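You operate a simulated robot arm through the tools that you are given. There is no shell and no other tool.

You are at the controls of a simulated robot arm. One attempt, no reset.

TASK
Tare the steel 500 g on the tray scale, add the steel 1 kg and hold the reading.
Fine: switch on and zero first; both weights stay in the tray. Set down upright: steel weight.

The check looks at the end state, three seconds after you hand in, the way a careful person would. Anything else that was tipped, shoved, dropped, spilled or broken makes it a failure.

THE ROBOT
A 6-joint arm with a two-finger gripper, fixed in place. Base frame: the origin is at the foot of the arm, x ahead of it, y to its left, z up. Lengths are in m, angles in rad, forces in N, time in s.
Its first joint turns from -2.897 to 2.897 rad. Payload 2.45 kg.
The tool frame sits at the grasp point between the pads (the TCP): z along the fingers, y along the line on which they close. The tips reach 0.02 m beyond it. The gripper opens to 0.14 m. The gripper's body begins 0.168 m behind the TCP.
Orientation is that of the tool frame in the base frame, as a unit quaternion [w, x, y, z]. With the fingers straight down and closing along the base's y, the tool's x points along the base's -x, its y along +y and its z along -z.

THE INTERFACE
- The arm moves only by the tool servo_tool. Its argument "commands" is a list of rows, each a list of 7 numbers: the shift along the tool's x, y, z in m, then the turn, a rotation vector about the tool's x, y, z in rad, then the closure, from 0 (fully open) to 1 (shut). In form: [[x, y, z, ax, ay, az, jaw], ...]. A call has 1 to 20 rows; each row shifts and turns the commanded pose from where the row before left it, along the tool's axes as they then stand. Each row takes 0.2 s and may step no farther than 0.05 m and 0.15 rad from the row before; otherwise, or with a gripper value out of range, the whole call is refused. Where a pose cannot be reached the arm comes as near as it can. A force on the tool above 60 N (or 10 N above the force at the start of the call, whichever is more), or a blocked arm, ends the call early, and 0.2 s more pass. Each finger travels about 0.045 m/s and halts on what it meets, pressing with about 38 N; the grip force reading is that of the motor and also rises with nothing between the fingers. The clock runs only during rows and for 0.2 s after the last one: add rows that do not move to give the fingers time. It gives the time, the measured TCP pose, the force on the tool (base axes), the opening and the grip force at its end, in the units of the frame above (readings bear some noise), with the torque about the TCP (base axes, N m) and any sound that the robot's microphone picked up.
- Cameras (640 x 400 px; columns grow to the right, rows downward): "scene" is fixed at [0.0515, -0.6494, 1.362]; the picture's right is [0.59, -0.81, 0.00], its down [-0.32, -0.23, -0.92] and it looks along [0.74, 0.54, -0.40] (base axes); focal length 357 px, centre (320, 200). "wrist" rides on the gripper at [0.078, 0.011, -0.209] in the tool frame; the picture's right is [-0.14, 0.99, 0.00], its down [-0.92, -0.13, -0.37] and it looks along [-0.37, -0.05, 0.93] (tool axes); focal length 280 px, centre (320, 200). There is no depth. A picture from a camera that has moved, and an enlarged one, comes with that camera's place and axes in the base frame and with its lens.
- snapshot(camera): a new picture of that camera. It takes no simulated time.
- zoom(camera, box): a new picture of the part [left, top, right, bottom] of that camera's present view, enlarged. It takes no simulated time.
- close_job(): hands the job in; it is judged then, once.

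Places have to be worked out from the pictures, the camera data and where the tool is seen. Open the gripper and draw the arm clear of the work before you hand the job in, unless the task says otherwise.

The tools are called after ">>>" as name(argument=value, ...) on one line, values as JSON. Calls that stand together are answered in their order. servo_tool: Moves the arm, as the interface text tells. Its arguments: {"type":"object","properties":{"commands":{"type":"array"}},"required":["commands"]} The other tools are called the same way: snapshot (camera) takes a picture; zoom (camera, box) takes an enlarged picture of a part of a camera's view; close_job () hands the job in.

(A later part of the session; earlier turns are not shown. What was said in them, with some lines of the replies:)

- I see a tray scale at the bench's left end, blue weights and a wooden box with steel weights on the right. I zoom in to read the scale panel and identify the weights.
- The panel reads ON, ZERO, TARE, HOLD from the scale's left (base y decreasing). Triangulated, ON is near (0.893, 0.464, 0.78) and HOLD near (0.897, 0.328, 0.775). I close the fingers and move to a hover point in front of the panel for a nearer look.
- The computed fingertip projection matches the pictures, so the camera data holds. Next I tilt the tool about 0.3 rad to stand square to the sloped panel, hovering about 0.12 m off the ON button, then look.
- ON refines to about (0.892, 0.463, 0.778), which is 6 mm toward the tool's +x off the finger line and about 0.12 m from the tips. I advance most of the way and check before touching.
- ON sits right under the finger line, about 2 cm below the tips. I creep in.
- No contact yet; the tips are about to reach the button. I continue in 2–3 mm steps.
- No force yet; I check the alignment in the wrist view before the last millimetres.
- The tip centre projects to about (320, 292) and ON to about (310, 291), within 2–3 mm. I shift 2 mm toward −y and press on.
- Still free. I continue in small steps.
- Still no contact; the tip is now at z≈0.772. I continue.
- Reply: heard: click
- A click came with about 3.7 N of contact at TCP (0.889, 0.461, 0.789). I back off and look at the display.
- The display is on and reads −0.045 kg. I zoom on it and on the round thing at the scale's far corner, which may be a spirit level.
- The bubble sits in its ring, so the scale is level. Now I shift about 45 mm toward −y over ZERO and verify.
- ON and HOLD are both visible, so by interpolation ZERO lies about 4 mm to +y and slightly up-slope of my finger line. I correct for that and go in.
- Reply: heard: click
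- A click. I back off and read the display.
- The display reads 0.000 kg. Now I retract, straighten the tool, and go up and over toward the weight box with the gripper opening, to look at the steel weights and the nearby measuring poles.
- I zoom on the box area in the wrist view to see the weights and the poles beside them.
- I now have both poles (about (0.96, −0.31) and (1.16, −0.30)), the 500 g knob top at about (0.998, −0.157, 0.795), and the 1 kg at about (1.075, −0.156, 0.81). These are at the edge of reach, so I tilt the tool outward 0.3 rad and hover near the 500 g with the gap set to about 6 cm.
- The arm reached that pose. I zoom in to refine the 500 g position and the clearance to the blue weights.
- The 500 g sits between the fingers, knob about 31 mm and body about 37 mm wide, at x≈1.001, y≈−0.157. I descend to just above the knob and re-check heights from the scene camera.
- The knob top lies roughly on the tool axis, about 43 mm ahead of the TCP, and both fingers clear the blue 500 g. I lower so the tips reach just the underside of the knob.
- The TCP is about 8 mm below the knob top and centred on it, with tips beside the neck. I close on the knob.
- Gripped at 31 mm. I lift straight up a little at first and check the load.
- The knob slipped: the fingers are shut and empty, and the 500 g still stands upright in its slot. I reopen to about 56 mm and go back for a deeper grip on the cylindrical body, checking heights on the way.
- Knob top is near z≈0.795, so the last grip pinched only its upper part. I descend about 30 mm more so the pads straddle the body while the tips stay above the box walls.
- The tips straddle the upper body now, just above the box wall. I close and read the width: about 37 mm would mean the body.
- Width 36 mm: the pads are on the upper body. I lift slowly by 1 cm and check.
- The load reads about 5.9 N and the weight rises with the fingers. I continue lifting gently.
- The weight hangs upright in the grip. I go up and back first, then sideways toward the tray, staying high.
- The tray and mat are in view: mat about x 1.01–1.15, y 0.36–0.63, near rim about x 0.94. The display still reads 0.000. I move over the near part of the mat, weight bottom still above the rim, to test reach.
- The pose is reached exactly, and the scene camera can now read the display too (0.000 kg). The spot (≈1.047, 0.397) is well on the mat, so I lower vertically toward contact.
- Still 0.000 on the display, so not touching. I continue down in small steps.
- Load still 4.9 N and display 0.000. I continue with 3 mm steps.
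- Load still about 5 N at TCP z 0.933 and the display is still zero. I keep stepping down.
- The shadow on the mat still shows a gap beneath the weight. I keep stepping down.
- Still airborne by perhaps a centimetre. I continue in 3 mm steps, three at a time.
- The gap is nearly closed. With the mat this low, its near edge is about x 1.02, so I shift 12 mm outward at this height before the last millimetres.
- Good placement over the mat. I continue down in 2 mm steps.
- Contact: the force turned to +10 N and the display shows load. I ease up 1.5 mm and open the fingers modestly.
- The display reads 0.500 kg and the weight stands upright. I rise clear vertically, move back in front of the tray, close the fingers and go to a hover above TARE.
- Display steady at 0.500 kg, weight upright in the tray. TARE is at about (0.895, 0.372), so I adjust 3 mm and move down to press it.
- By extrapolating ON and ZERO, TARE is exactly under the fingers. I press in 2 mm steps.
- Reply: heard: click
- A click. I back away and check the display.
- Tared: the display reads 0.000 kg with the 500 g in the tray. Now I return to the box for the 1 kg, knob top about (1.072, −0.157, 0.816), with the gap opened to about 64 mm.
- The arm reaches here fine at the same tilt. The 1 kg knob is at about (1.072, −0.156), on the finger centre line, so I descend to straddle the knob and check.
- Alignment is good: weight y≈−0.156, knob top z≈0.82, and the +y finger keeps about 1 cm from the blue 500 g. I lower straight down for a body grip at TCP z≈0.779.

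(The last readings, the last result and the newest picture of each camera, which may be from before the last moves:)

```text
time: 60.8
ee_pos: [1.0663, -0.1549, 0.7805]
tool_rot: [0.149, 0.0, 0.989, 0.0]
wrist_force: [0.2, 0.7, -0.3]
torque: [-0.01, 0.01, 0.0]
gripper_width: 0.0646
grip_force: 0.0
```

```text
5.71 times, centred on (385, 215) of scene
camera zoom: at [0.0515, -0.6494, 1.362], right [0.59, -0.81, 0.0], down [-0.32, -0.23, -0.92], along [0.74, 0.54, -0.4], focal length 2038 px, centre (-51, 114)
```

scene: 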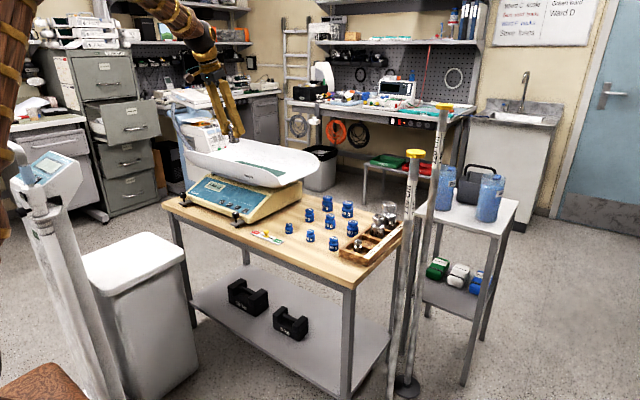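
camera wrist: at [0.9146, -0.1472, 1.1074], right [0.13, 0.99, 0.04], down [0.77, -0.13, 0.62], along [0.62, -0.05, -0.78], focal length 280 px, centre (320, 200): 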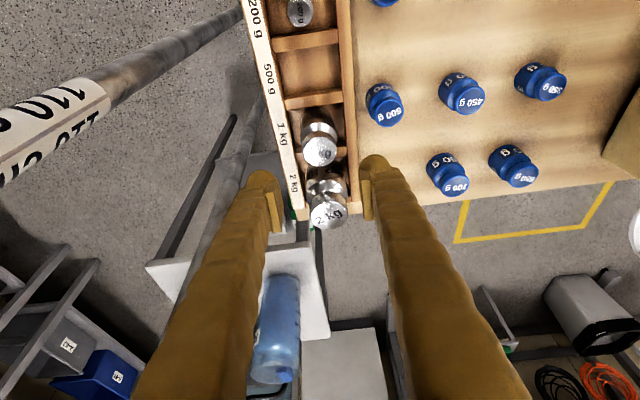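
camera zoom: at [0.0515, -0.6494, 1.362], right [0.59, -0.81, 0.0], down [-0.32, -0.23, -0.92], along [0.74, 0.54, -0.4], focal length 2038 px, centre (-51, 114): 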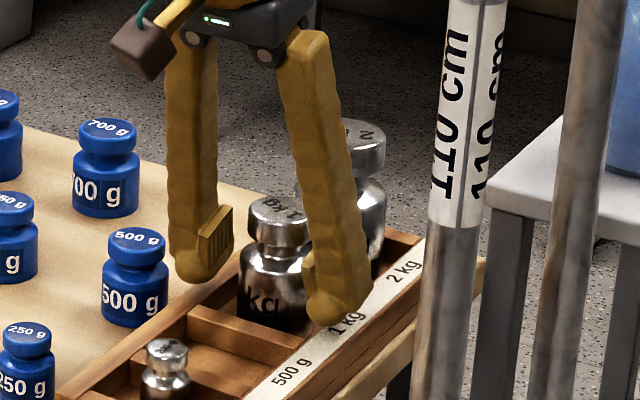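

Both fingers straddle the upper body with clearance all round. I close.

>>> servo_tool(commands=[[0, 0, 0, 0, 0, 0, 0.68], [0, 0, 0, 0, 0, 0, 1], [0, 0, 0, 0, 0, 0, 1], [0, 0, 0, 0, 0, 0, 1], [0, 0, 0, 0, 0, 0, 1]])

>>> servo_tool(commands=[[-0.0006, 0, -0.0019, 0, 0, 0, 1], [-0.0009, 0, -0.0029, 0, 0, 0, 1], [-0.0012, 0, -0.0038, 0, 0, 0, 1]])

>>> zoom(camera="scene", box=[340, 180, 430, 250])

>>> zoom(camera="wrist", box=[220, 60, 420, 260])

```text
time: 62.0
ee_pos: [1.0639, -0.1557, 0.781]
tool_rot: [0.149, -0.001, 0.989, 0.001]
wrist_force: [-0.3, -1.8, -0.1]
torque: [-0.03, 0.0, -0.09]
gripper_width: 0.0461
grip_force: 38.0
```

```text
time: 62.8
ee_pos: [1.0659, -0.156, 0.79]
tool_rot: [0.15, 0.0, 0.989, 0.001]
wrist_force: [0.2, 0.6, -9.7]
torque: [0.04, 0.14, -0.01]
gripper_width: 0.0461
grip_force: 38.3
```

```text
5.71 times, centred on (385, 215) of scene
camera zoom: at [0.0515, -0.6494, 1.362], right [0.59, -0.81, 0.0], down [-0.32, -0.23, -0.92], along [0.74, 0.54, -0.4], focal length 2038 px, centre (-51, 114)
```

zoom: 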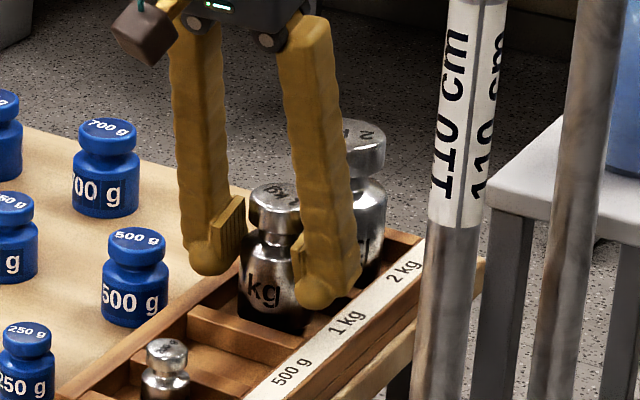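

```text
2.00 times, centred on (320, 160) of wrist
camera zoom: at [0.9291, -0.146, 0.9667], right [0.13, 0.99, 0.04], down [0.77, -0.13, 0.62], along [0.62, -0.05, -0.78], focal length 561 px, centre (320, 280)
```

zoom: 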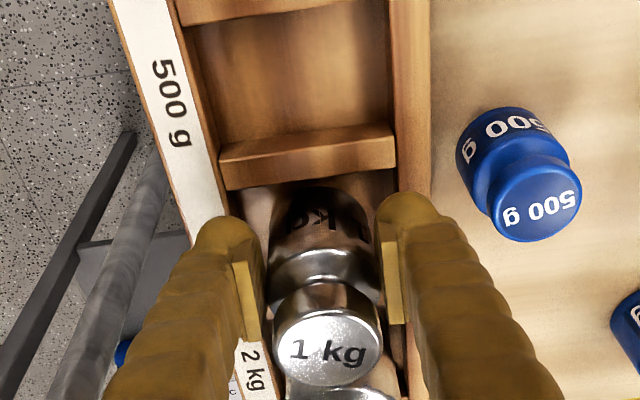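

Load 9.7 N: the 1 kg is held at 46 mm. I lift slowly a few more centimetres and check that it hangs upright.

>>> servo_tool(commands=[[-0.0012, 0, -0.0038, 0, 0, 0, 1], [-0.0015, 0, -0.0048, 0, 0, 0, 1], [-0.0015, 0, -0.0048, 0, 0, 0, 1], [-0.0015, 0, -0.0048, 0, 0, 0, 1], [-0.0015, 0, -0.0048, 0, 0, 0, 1], [-0.0015, 0, -0.0048, 0, 0, 0, 1]])

>>> zoom(camera="scene", box=[340, 170, 430, 240])

>>> zoom(camera="wrist", box=[220, 60, 420, 260])

```text
time: 64.2
ee_pos: [1.0645, -0.1563, 0.819]
tool_rot: [0.149, 0.0, 0.989, 0.001]
wrist_force: [-0.4, -0.5, -10.8]
torque: [-0.04, 0.12, 0.01]
gripper_width: 0.0466
grip_force: 38.2
```

```text
5.71 times, centred on (385, 205) of scene
camera zoom: at [0.0515, -0.6494, 1.362], right [0.59, -0.81, 0.0], down [-0.32, -0.23, -0.92], along [0.74, 0.54, -0.4], focal length 2038 px, centre (-51, 171)
```

zoom: 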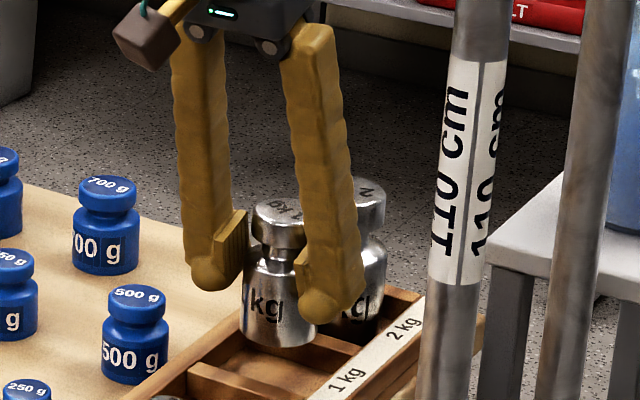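

```text
2.00 times, centred on (320, 160) of wrist
camera zoom: at [0.9296, -0.1459, 0.9955], right [0.13, 0.99, 0.04], down [0.77, -0.13, 0.62], along [0.62, -0.05, -0.78], focal length 561 px, centre (320, 280)
```

zoom: 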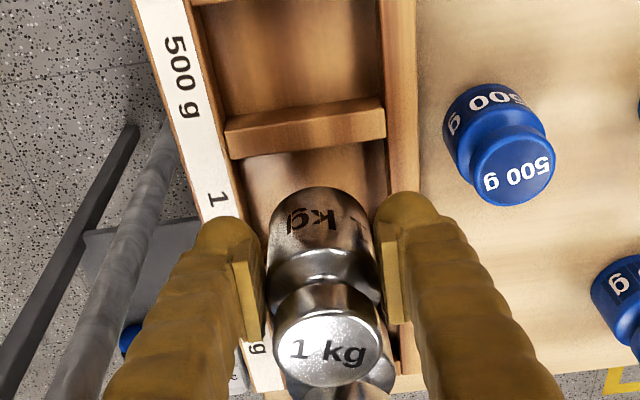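

The 1 kg hangs upright with load about 10 N. I lift on gently to clear everything.

>>> servo_tool(commands=[[-0.003, 0, -0.0096, 0, 0, 0, 1], [-0.0044, 0, -0.0143, 0, 0, 0, 1], [-0.0053, 0, -0.0172, 0, 0, 0, 1], [-0.0053, 0, -0.0172, 0, 0, 0, 1], [-0.0053, 0, -0.0172, 0, 0, 0, 1], [-0.0053, 0, -0.0172, 0, 0, 0, 1], [-0.0053, 0, -0.0172, 0, 0, 0, 1], [-0.0053, 0, -0.0172, 0, 0, 0, 1], [-0.0053, 0, -0.0172, 0, 0, 0, 1], [-0.0053, 0, -0.0172, 0, 0, 0, 1], [-0.003, 0, -0.0096, 0, 0, 0, 1]])

>>> zoom(camera="scene", box=[320, 110, 440, 260])

```text
time: 66.6
ee_pos: [1.065, -0.1559, 0.9972]
tool_rot: [0.15, 0.0, 0.989, 0.001]
wrist_force: [0.7, 0.3, -10.3]
torque: [-0.02, 0.13, -0.01]
gripper_width: 0.0463
grip_force: 38.3
```

```text
2.67 times, centred on (380, 185) of scene
camera zoom: at [0.0515, -0.6494, 1.362], right [0.59, -0.81, 0.0], down [-0.32, -0.23, -0.92], along [0.74, 0.54, -0.4], focal length 951 px, centre (160, 240)
```

zoom: 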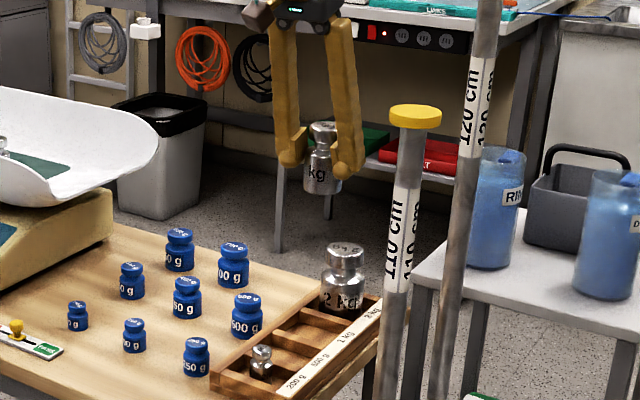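

The weight is upright and everything else on the bench is undisturbed. I go up and back, then across to the tray, staying high.

>>> servo_tool(commands=[[0.006, 0, -0.0095, 0, 0, 0, 1], [0.0116, 0, -0.019, 0, 0, 0, 1], [0.0116, 0, -0.019, 0, 0, 0, 1], [0.0116, 0, -0.019, 0, 0, 0, 1], [0.0116, 0.005, -0.019, 0, 0, 0, 1], [0.0116, 0.01, -0.019, 0, 0, 0, 1], [0.0055, 0.02, -0.0092, 0, 0, 0, 1], [0, 0.03, 0, 0, 0, 0, 1], [0, 0.04, 0, 0, 0, 0, 1], [0, 0.04, 0, 0, 0, 0, 1], [0, 0.04, 0, 0, 0, 0, 1], [0, 0.04, 0, 0, 0, 0, 1], [0, 0.04, 0, 0, 0, 0, 1], [0, 0.04, 0, 0, 0, 0, 1], [0, 0.04, 0, 0, 0, 0, 1], [0, 0.04, 0, 0, 0, 0, 1], [0, 0.04, 0, 0, 0, 0, 1], [0, 0.03, 0, 0, 0, 0, 1], [0, 0.02, 0, 0, 0, 0, 1], [0, 0.01, 0, 0, 0, 0, 1]])

>>> servo_tool(commands=[[0, 0.015, 0, 0, 0, 0, 1], [0, 0.03, 0, 0, 0, 0, 1], [0, 0.03, 0, 0, 0, 0, 1], [0, 0.03, 0, 0, 0, 0, 1], [0, 0.02, 0, 0, 0, 0, 1], [0, 0.01, 0, 0, 0, 0, 1]])

>>> snapshot(camera="wrist")

>>> zoom(camera="scene", box=[160, 90, 340, 220])

```text
time: 70.8
ee_pos: [0.9646, 0.3254, 1.0875]
tool_rot: [0.15, 0.0, 0.989, 0.001]
wrist_force: [0.1, -0.5, -9.5]
torque: [0.02, 0.17, -0.02]
gripper_width: 0.0461
grip_force: 38.3
```

```text
time: 72.2
ee_pos: [0.9635, 0.4641, 1.0864]
tool_rot: [0.15, -0.001, 0.989, 0.001]
wrist_force: [0.3, 0.0, -9.9]
torque: [0.02, 0.14, -0.04]
gripper_width: 0.0461
grip_force: 38.1
```

```text
taken
camera wrist: at [0.828, 0.4738, 1.2633], right [0.13, 0.99, 0.04], down [0.77, -0.13, 0.62], along [0.62, -0.05, -0.78], focal length 280 px, centre (320, 200)
```

wrist: 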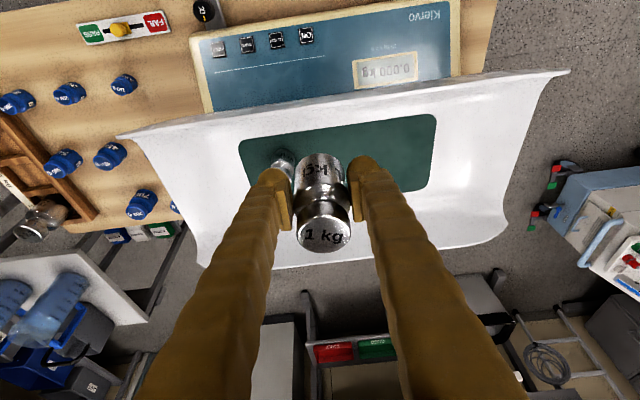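

```text
3.08 times, centred on (250, 155) of scene
camera zoom: at [0.0515, -0.6494, 1.362], right [0.59, -0.81, 0.0], down [-0.32, -0.23, -0.92], along [0.74, 0.54, -0.4], focal length 1097 px, centre (535, 338)
```

zoom: 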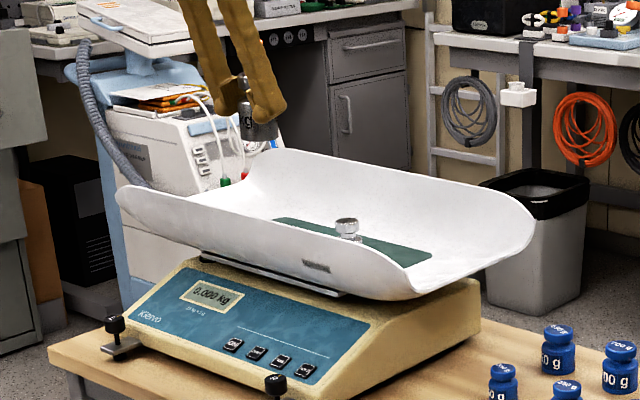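

I move forward and over the free part of the mat, at y≈0.505, beside the 500 g.

>>> servo_tool(commands=[[-0.0054, 0.0041, 0.0117, 0, 0, 0, 1], [-0.0108, 0.0082, 0.0235, 0, 0, 0, 1], [-0.0108, 0.0082, 0.0235, 0, 0, 0, 1], [-0.0108, 0.0082, 0.0235, 0, 0, 0, 1], [-0.0108, 0.0082, 0.0235, 0, 0, 0, 1], [-0.0054, 0.0041, 0.0117, 0, 0, 0, 1], [0, 0, 0, 0, 0, 0, 1]])

>>> zoom(camera="wrist", box=[160, 40, 480, 240])

>>> zoom(camera="scene", box=[180, 110, 320, 210])

```text
time: 73.8
ee_pos: [1.0503, 0.5037, 0.989]
tool_rot: [0.15, 0.0, 0.989, 0.001]
wrist_force: [-0.2, -0.1, -10.6]
torque: [-0.01, 0.12, -0.03]
gripper_width: 0.0461
grip_force: 37.6
```

```text
2.00 times, centred on (320, 140) of wrist
camera zoom: at [0.9142, 0.5135, 1.1662], right [0.13, 0.99, 0.04], down [0.77, -0.13, 0.62], along [0.62, -0.05, -0.78], focal length 561 px, centre (320, 320)
```

zoom: 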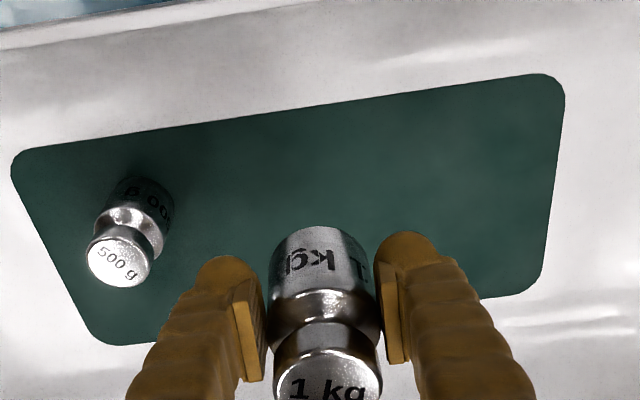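

```text
4.00 times, centred on (250, 160) of scene
camera zoom: at [0.0515, -0.6494, 1.362], right [0.59, -0.81, 0.0], down [-0.32, -0.23, -0.92], along [0.74, 0.54, -0.4], focal length 1426 px, centre (600, 360)
```

zoom: 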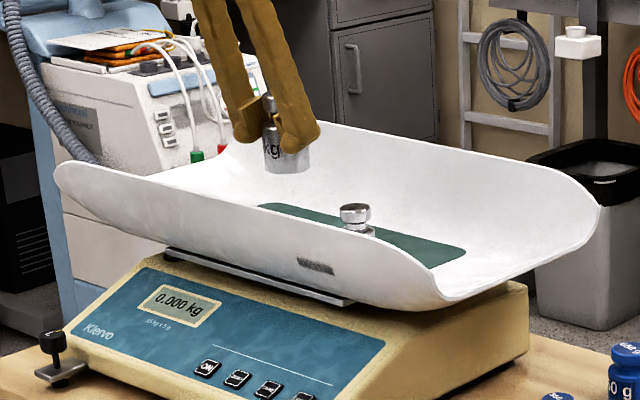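

Plenty of room beside the 500 g. I lower vertically; contact should come near TCP z≈0.901.

>>> servo_tool(commands=[[0.003, 0, 0.0096, 0, 0, 0, 1], [0.0053, 0, 0.0172, 0, 0, 0, 1], [0.0053, 0, 0.0172, 0, 0, 0, 1], [0.0044, 0, 0.0143, 0, 0, 0, 1], [0.0024, 0, 0.0076, 0, 0, 0, 1], [0, 0, 0, 0, 0, 0, 1]])

>>> zoom(camera="wrist", box=[160, 40, 480, 240])

>>> zoom(camera="scene", box=[180, 110, 320, 210])

```text
time: 75.2
ee_pos: [1.051, 0.5033, 0.9198]
tool_rot: [0.15, -0.001, 0.989, 0.001]
wrist_force: [-0.3, -0.5, -9.3]
torque: [-0.02, 0.11, 0.0]
gripper_width: 0.046
grip_force: 38.2
```

```text
2.00 times, centred on (320, 140) of wrist
camera zoom: at [0.9155, 0.5143, 1.097], right [0.13, 0.99, 0.04], down [0.77, -0.13, 0.62], along [0.62, -0.05, -0.78], focal length 561 px, centre (320, 320)
```

zoom: 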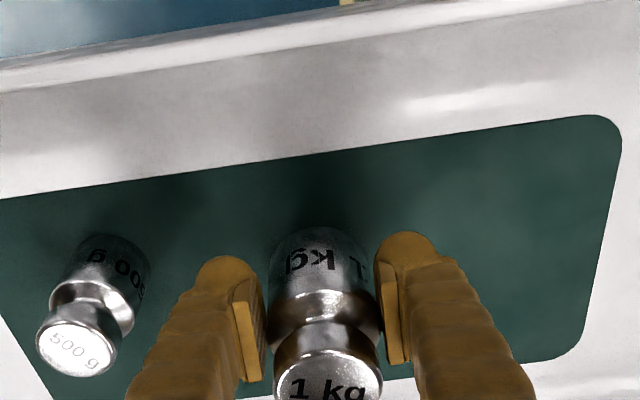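

```text
4.00 times, centred on (250, 160) of scene
camera zoom: at [0.0515, -0.6494, 1.362], right [0.59, -0.81, 0.0], down [-0.32, -0.23, -0.92], along [0.74, 0.54, -0.4], focal length 1426 px, centre (600, 360)
```

zoom: 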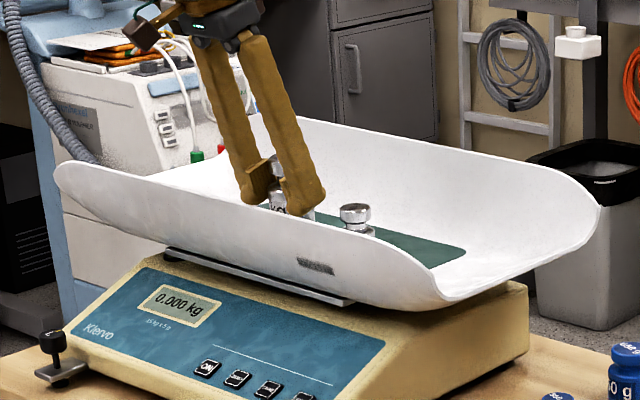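

Still hanging, with load about 10 N. I step down toward contact.

>>> servo_tool(commands=[[0.0015, 0, 0.0048, 0, 0, 0, 1], [0.0015, 0, 0.0048, 0, 0, 0, 1], [0.0006, 0, 0.0019, 0, 0, 0, 1]])

```text
time: 76.0
ee_pos: [1.053, 0.5046, 0.9087]
tool_rot: [0.15, 0.0, 0.989, 0.001]
wrist_force: [-0.7, 0.5, -9.9]
torque: [0.04, 0.13, 0.0]
gripper_width: 0.0462
grip_force: 38.2
```

>>> servo_tool(commands=[[0.0006, 0, 0.0019, 0, 0, 0, 1], [0.0006, 0, 0.0019, 0, 0, 0, 1]])

```text
time: 76.6
ee_pos: [1.0517, 0.5045, 0.9062]
tool_rot: [0.15, -0.001, 0.989, 0.001]
wrist_force: [0.0, -0.1, -10.0]
torque: [-0.04, 0.09, -0.01]
gripper_width: 0.0462
grip_force: 37.9
```

>>> servo_tool(commands=[[0.0006, 0, 0.0019, 0, 0, 0, 1], [0.0004, 0, 0.0012, 0, 0, 0, 1]])

```text
time: 77.2
ee_pos: [1.0511, 0.5045, 0.902]
tool_rot: [0.149, -0.001, 0.989, 0.002]
wrist_force: [-0.5, -0.7, -11.1]
torque: [-0.04, 0.1, 0.0]
gripper_width: 0.0461
grip_force: 37.7
```

>>> servo_tool(commands=[[0.0004, 0, 0.0012, 0, 0, 0, 1], [0.0004, 0, 0.0012, 0, 0, 0, 1]])

>>> zoom(camera="scene", box=[180, 110, 320, 210])

```text
time: 77.8
ee_pos: [1.0521, 0.5056, 0.9021]
tool_rot: [0.15, 0.0, 0.989, 0.002]
wrist_force: [4.2, -4.6, 7.7]
torque: [-0.24, 0.03, 0.04]
gripper_width: 0.0461
grip_force: 37.2
```

```text
4.00 times, centred on (250, 160) of scene
camera zoom: at [0.0515, -0.6494, 1.362], right [0.59, -0.81, 0.0], down [-0.32, -0.23, -0.92], along [0.74, 0.54, -0.4], focal length 1426 px, centre (600, 360)
```

zoom: 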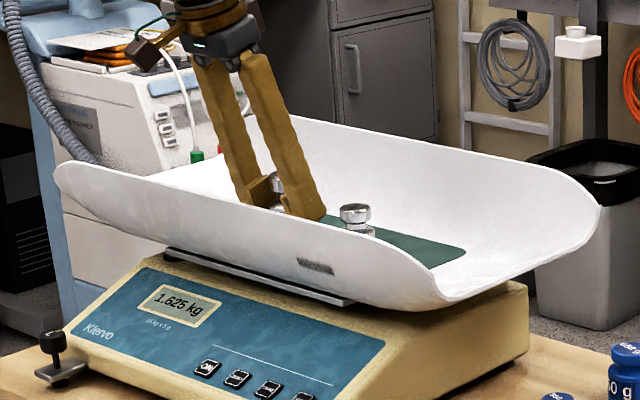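

Contact: the display shows 1.6 kg under my push. I ease up 1 mm and open the fingers a little, to about 62 mm.

>>> servo_tool(commands=[[-0.0003, 0, -0.001, 0, 0, 0, 1], [0, 0, 0, 0, 0, 0, 0.65], [0, 0, 0, 0, 0, 0, 0.56], [0, 0, 0, 0, 0, 0, 0.56], [0, 0, 0, 0, 0, 0, 0.56]])

>>> zoom(camera="scene", box=[180, 110, 320, 210])

>>> zoom(camera="wrist", box=[160, 60, 480, 260])

```text
time: 79.0
ee_pos: [1.0512, 0.5053, 0.901]
tool_rot: [0.149, 0.0, 0.989, 0.001]
wrist_force: [0.0, 0.1, 0.1]
torque: [-0.03, 0.01, -0.03]
gripper_width: 0.0616
grip_force: 0.1
```

```text
4.00 times, centred on (250, 160) of scene
camera zoom: at [0.0515, -0.6494, 1.362], right [0.59, -0.81, 0.0], down [-0.32, -0.23, -0.92], along [0.74, 0.54, -0.4], focal length 1426 px, centre (600, 360)
```

zoom: 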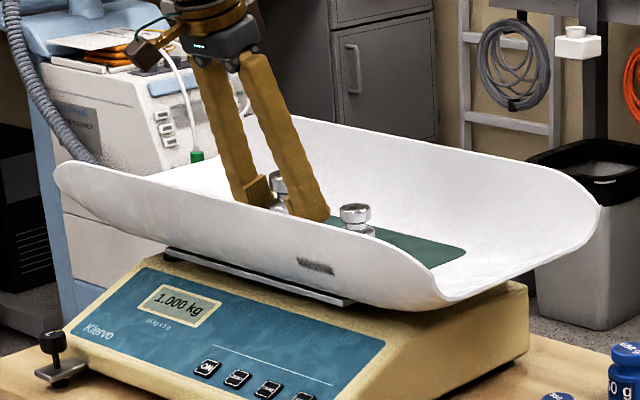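

```text
2.00 times, centred on (320, 160) of wrist
camera zoom: at [0.9148, 0.5157, 1.0775], right [0.13, 0.99, 0.04], down [0.77, -0.13, 0.62], along [0.62, -0.05, -0.78], focal length 561 px, centre (320, 280)
```

zoom: 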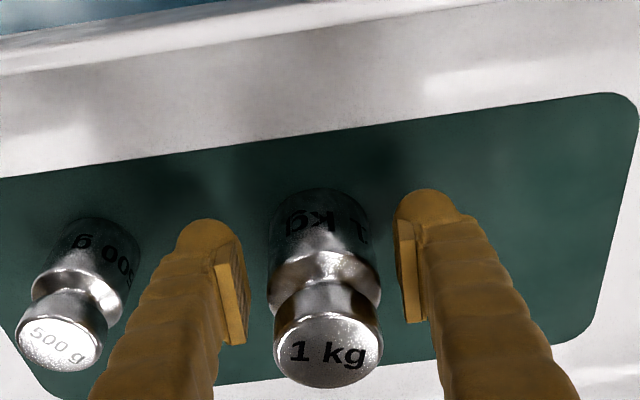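

The display reads 1.000 kg with both weights upright in the tray. I rise clear, close the fingers and go to a hover over HOLD.

>>> servo_tool(commands=[[-0.003, 0, -0.0096, 0, 0, 0, 0.56], [-0.0074, 0, -0.0239, 0, 0, 0, 0.56], [-0.0095, 0, -0.0306, 0, 0, 0, 0.56], [-0.0095, 0, -0.0306, 0, 0, 0, 0.56], [-0.0095, 0, -0.0306, 0, 0, 0, 0.56], [-0.0083, 0, -0.0268, 0, 0, 0, 0.56], [0.0287, -0.0298, -0.0089, 0, 0, 0, 1], [0.0287, -0.0298, -0.0089, 0, 0, 0, 1], [0.0287, -0.0298, -0.0089, 0, 0, 0, 1], [0.0287, -0.0298, -0.0089, 0, 0, 0, 1], [0.0287, -0.0298, -0.0089, 0, 0, 0, 1], [0.0287, -0.0298, -0.0089, 0, 0, 0, 1], [0.0115, 0, 0.0373, 0, 0, 0, 1], [0.0115, 0, 0.0373, 0, 0, 0, 1], [0.0115, 0, 0.0373, 0, 0, 0, 1], [0.0115, 0, 0.0373, 0, 0, 0, 1], [0.0115, 0, 0.0373, 0, 0, 0, 1], [0, 0, 0, 0, 0, 0, 1]])

>>> zoom(camera="wrist", box=[200, 80, 440, 240])

>>> zoom(camera="scene", box=[160, 120, 320, 220])

```text
time: 82.8
ee_pos: [0.8708, 0.3278, 0.8634]
tool_rot: [0.15, 0.0, 0.989, 0.0]
wrist_force: [0.6, -0.8, 0.0]
torque: [-0.02, -0.04, 0.02]
gripper_width: 0.0
grip_force: 29.2
```

```text
2.50 times, centred on (320, 160) of wrist
camera zoom: at [0.7343, 0.3373, 1.0399], right [0.13, 0.99, 0.04], down [0.77, -0.13, 0.62], along [0.62, -0.05, -0.78], focal length 701 px, centre (320, 300)
```

zoom: 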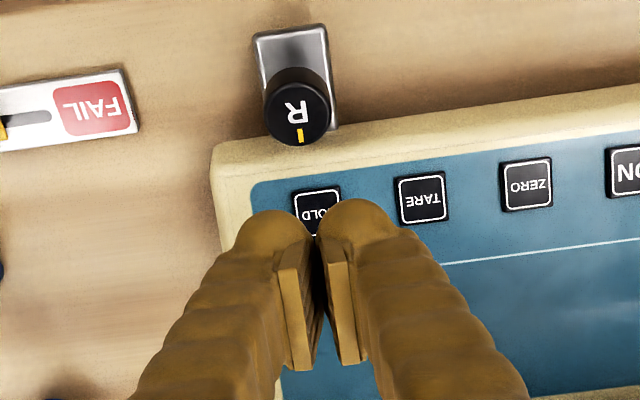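

```text
4.00 times, centred on (240, 170) of scene
camera zoom: at [0.0515, -0.6494, 1.362], right [0.59, -0.81, 0.0], down [-0.32, -0.23, -0.92], along [0.74, 0.54, -0.4], focal length 1426 px, centre (640, 320)
```

zoom: 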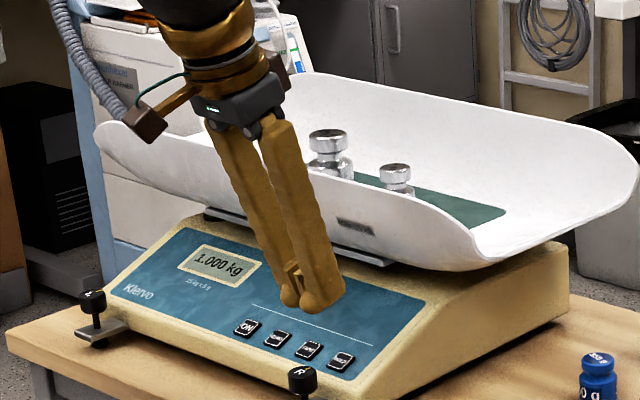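

The reading is steady at 1.000 kg. HOLD is at about (0.896, 0.326), with the R knob just in front, so I keep the fingers slightly up-slope and approach.

>>> servo_tool(commands=[[0, -0.002, 0.03, 0, 0, 0, 1], [0, 0, 0.022, 0, 0, 0, 1], [0, 0, 0.01, 0, 0, 0, 1], [0, 0, 0, 0, 0, 0, 1]])

>>> zoom(camera="wrist", box=[200, 80, 440, 240])

>>> zoom(camera="scene", box=[180, 150, 280, 220])

```text
time: 83.8
ee_pos: [0.8891, 0.3253, 0.8043]
tool_rot: [0.149, 0.0, 0.989, 0.001]
wrist_force: [0.4, 0.2, -0.6]
torque: [-0.05, -0.01, 0.01]
gripper_width: 0.0
grip_force: 29.4
```

```text
2.50 times, centred on (320, 160) of wrist
camera zoom: at [0.7526, 0.3346, 0.9816], right [0.13, 0.99, 0.04], down [0.77, -0.13, 0.62], along [0.62, -0.05, -0.78], focal length 701 px, centre (320, 300)
```

zoom: 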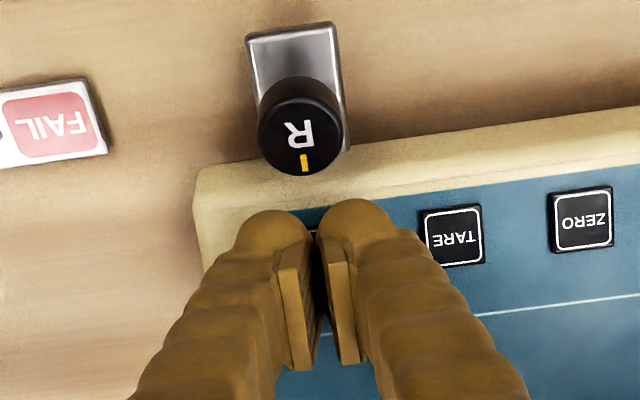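

```text
5.71 times, centred on (230, 185) of scene
camera zoom: at [0.0515, -0.6494, 1.362], right [0.59, -0.81, 0.0], down [-0.32, -0.23, -0.92], along [0.74, 0.54, -0.4], focal length 2038 px, centre (834, 286)
```

zoom: 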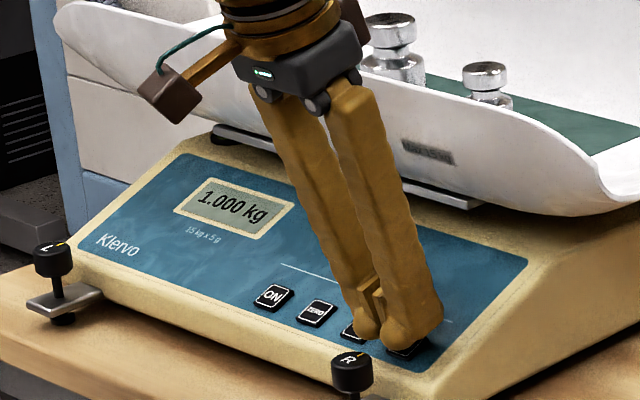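

HOLD is under the fingers and the R knob is clear. I press in small steps.

>>> servo_tool(commands=[[0, 0, 0.006, 0, 0, 0, 1], [0, 0, 0.004, 0, 0, 0, 1], [0, 0, 0.002, 0, 0, 0, 1]])

```text
time: 84.6
ee_pos: [0.8934, 0.3242, 0.7929]
tool_rot: [0.15, 0.0, 0.989, 0.001]
wrist_force: [0.0, 0.3, -0.1]
torque: [0.03, -0.03, 0.01]
gripper_width: 0.0057
grip_force: 29.4
```

The finger gap reading changed, a sign of touch, but no click yet. I press 1.5 mm more.

>>> servo_tool(commands=[[0, 0, 0.0015, 0, 0, 0, 1]])

>>> zoom(camera="scene", box=[180, 150, 280, 220])

```text
time: 85.0
ee_pos: [0.8922, 0.3244, 0.7933]
tool_rot: [0.15, 0.0, 0.989, 0.001]
wrist_force: [0.0, 0.8, 2.3]
torque: [0.0, 0.0, 0.02]
gripper_width: 0.0059
grip_force: 29.7
heard: click
```

```text
5.71 times, centred on (230, 185) of scene
camera zoom: at [0.0515, -0.6494, 1.362], right [0.59, -0.81, 0.0], down [-0.32, -0.23, -0.92], along [0.74, 0.54, -0.4], focal length 2038 px, centre (834, 286)
```

zoom: 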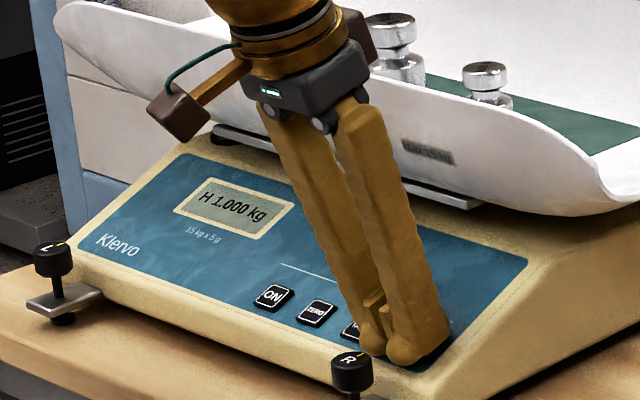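

The display reads "H 1.000 kg", so the reading is held. I retract along the tool axis, straighten up, open the gripper and draw the arm clear.

>>> servo_tool(commands=[[0, 0, -0.01, 0, 0, 0, 1], [0, 0, -0.03, 0, 0, 0, 1], [0, 0, -0.045, 0, 0, 0, 1], [0, 0, -0.045, 0, 0, 0, 1], [0, 0, -0.045, 0, 0, 0, 1], [0, 0, 0, 0, 0.15, 0, 0.5], [0, 0, 0, 0, 0.15, 0, 0.5], [0.035, 0, -0.03, 0, 0, 0, 0], [0.035, 0, -0.03, 0, 0, 0, 0], [0.035, 0, -0.03, 0, 0, 0, 0], [0.035, 0, -0.03, 0, 0, 0, 0], [0, 0, 0, 0, 0, 0, 0], [0, 0, 0, 0, 0, 0, 0]])

>>> snapshot(camera="scene")

>>> zoom(camera="scene", box=[160, 120, 320, 220])

>>> zoom(camera="scene", box=[270, 180, 430, 280])

>>> snapshot(camera="wrist")

```text
time: 87.8
ee_pos: [0.7057, 0.3257, 1.0792]
tool_rot: [0.0, 0.0, 1.0, 0.001]
wrist_force: [0.4, -0.2, 0.0]
torque: [0.0, -0.02, 0.0]
gripper_width: 0.1401
grip_force: 0.1
```

```text
taken
```

scene: 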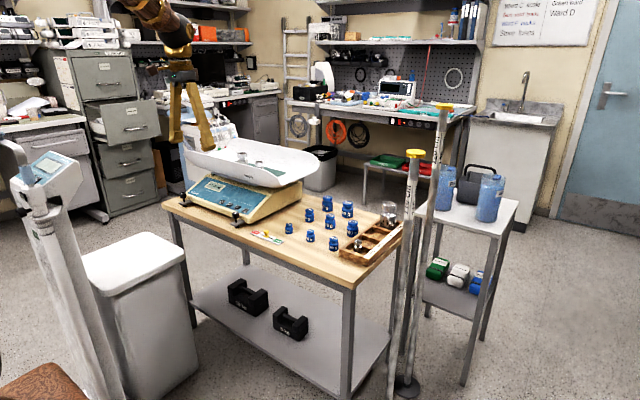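

```text
4.00 times, centred on (240, 170) of scene
camera zoom: at [0.0515, -0.6494, 1.362], right [0.59, -0.81, 0.0], down [-0.32, -0.23, -0.92], along [0.74, 0.54, -0.4], focal length 1426 px, centre (640, 320)
```

zoom: 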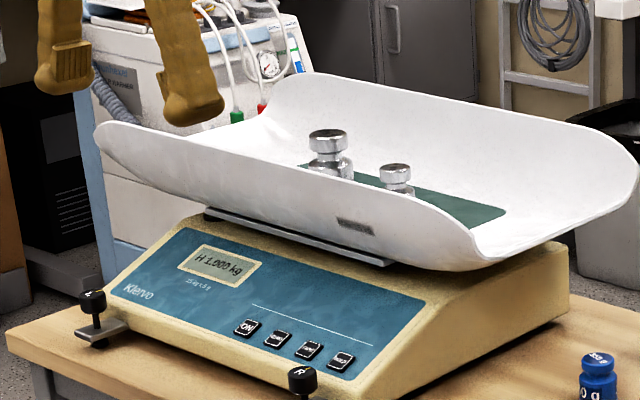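

```text
4.00 times, centred on (350, 230) of scene
camera zoom: at [0.0515, -0.6494, 1.362], right [0.59, -0.81, 0.0], down [-0.32, -0.23, -0.92], along [0.74, 0.54, -0.4], focal length 1426 px, centre (200, 80)
```

zoom: 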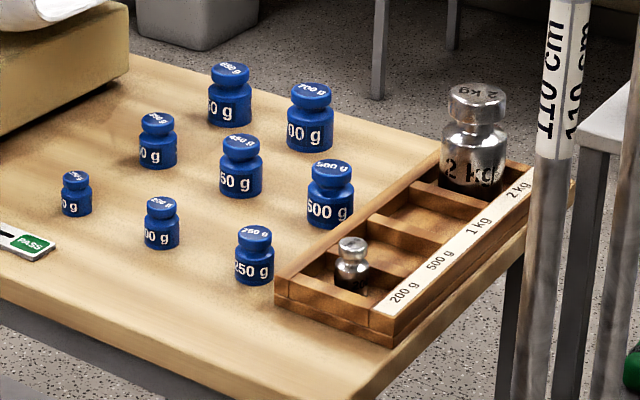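

```text
taken
camera wrist: at [0.6271, 0.3355, 1.2887], right [0.14, 0.99, 0.0], down [0.92, -0.13, 0.37], along [0.37, -0.05, -0.93], focal length 280 px, centre (320, 200)
```

wrist: 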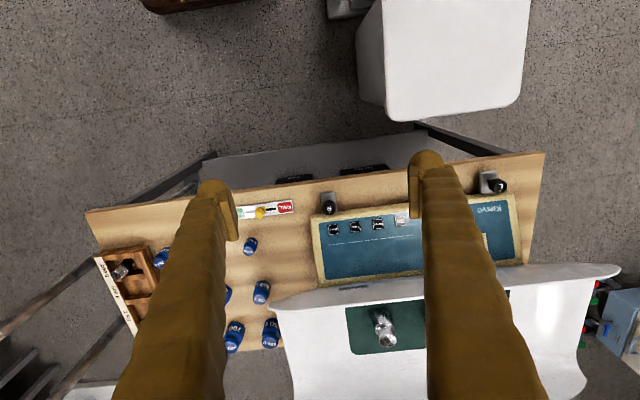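

The display holds "H 1.000 kg". Both steel weights stand upright in the tray, the box and the other weights have not moved, and the arm is clear with the gripper open. I hand in.

>>> close_job()

```text
The job is handed in.
```

The job is handed in, and the scale display shows a held reading of "H 1.000 kg".

- **Switch on and zero:** the scale showed −0.045 kg when switched on, and I zeroed it to 0.000 kg with the tray empty.
- **Tare:** the steel 500 g read 0.500 kg in the tray. Pressing TARE brought the display back to 0.000 kg.
- **Add and hold:** with the steel 1 kg added, the display read 1.000 kg, and HOLD locked it.

Both steel weights are standing upright on the mat in the tray. The first try at lifting the 500 g slipped off its knob. It stayed upright in its slot, and a second grip on the body held.

In the last pictures the box, the 200 g and 2 kg steel weights and the blue weights were where they started. The gripper is open and the arm is clear of the bench.
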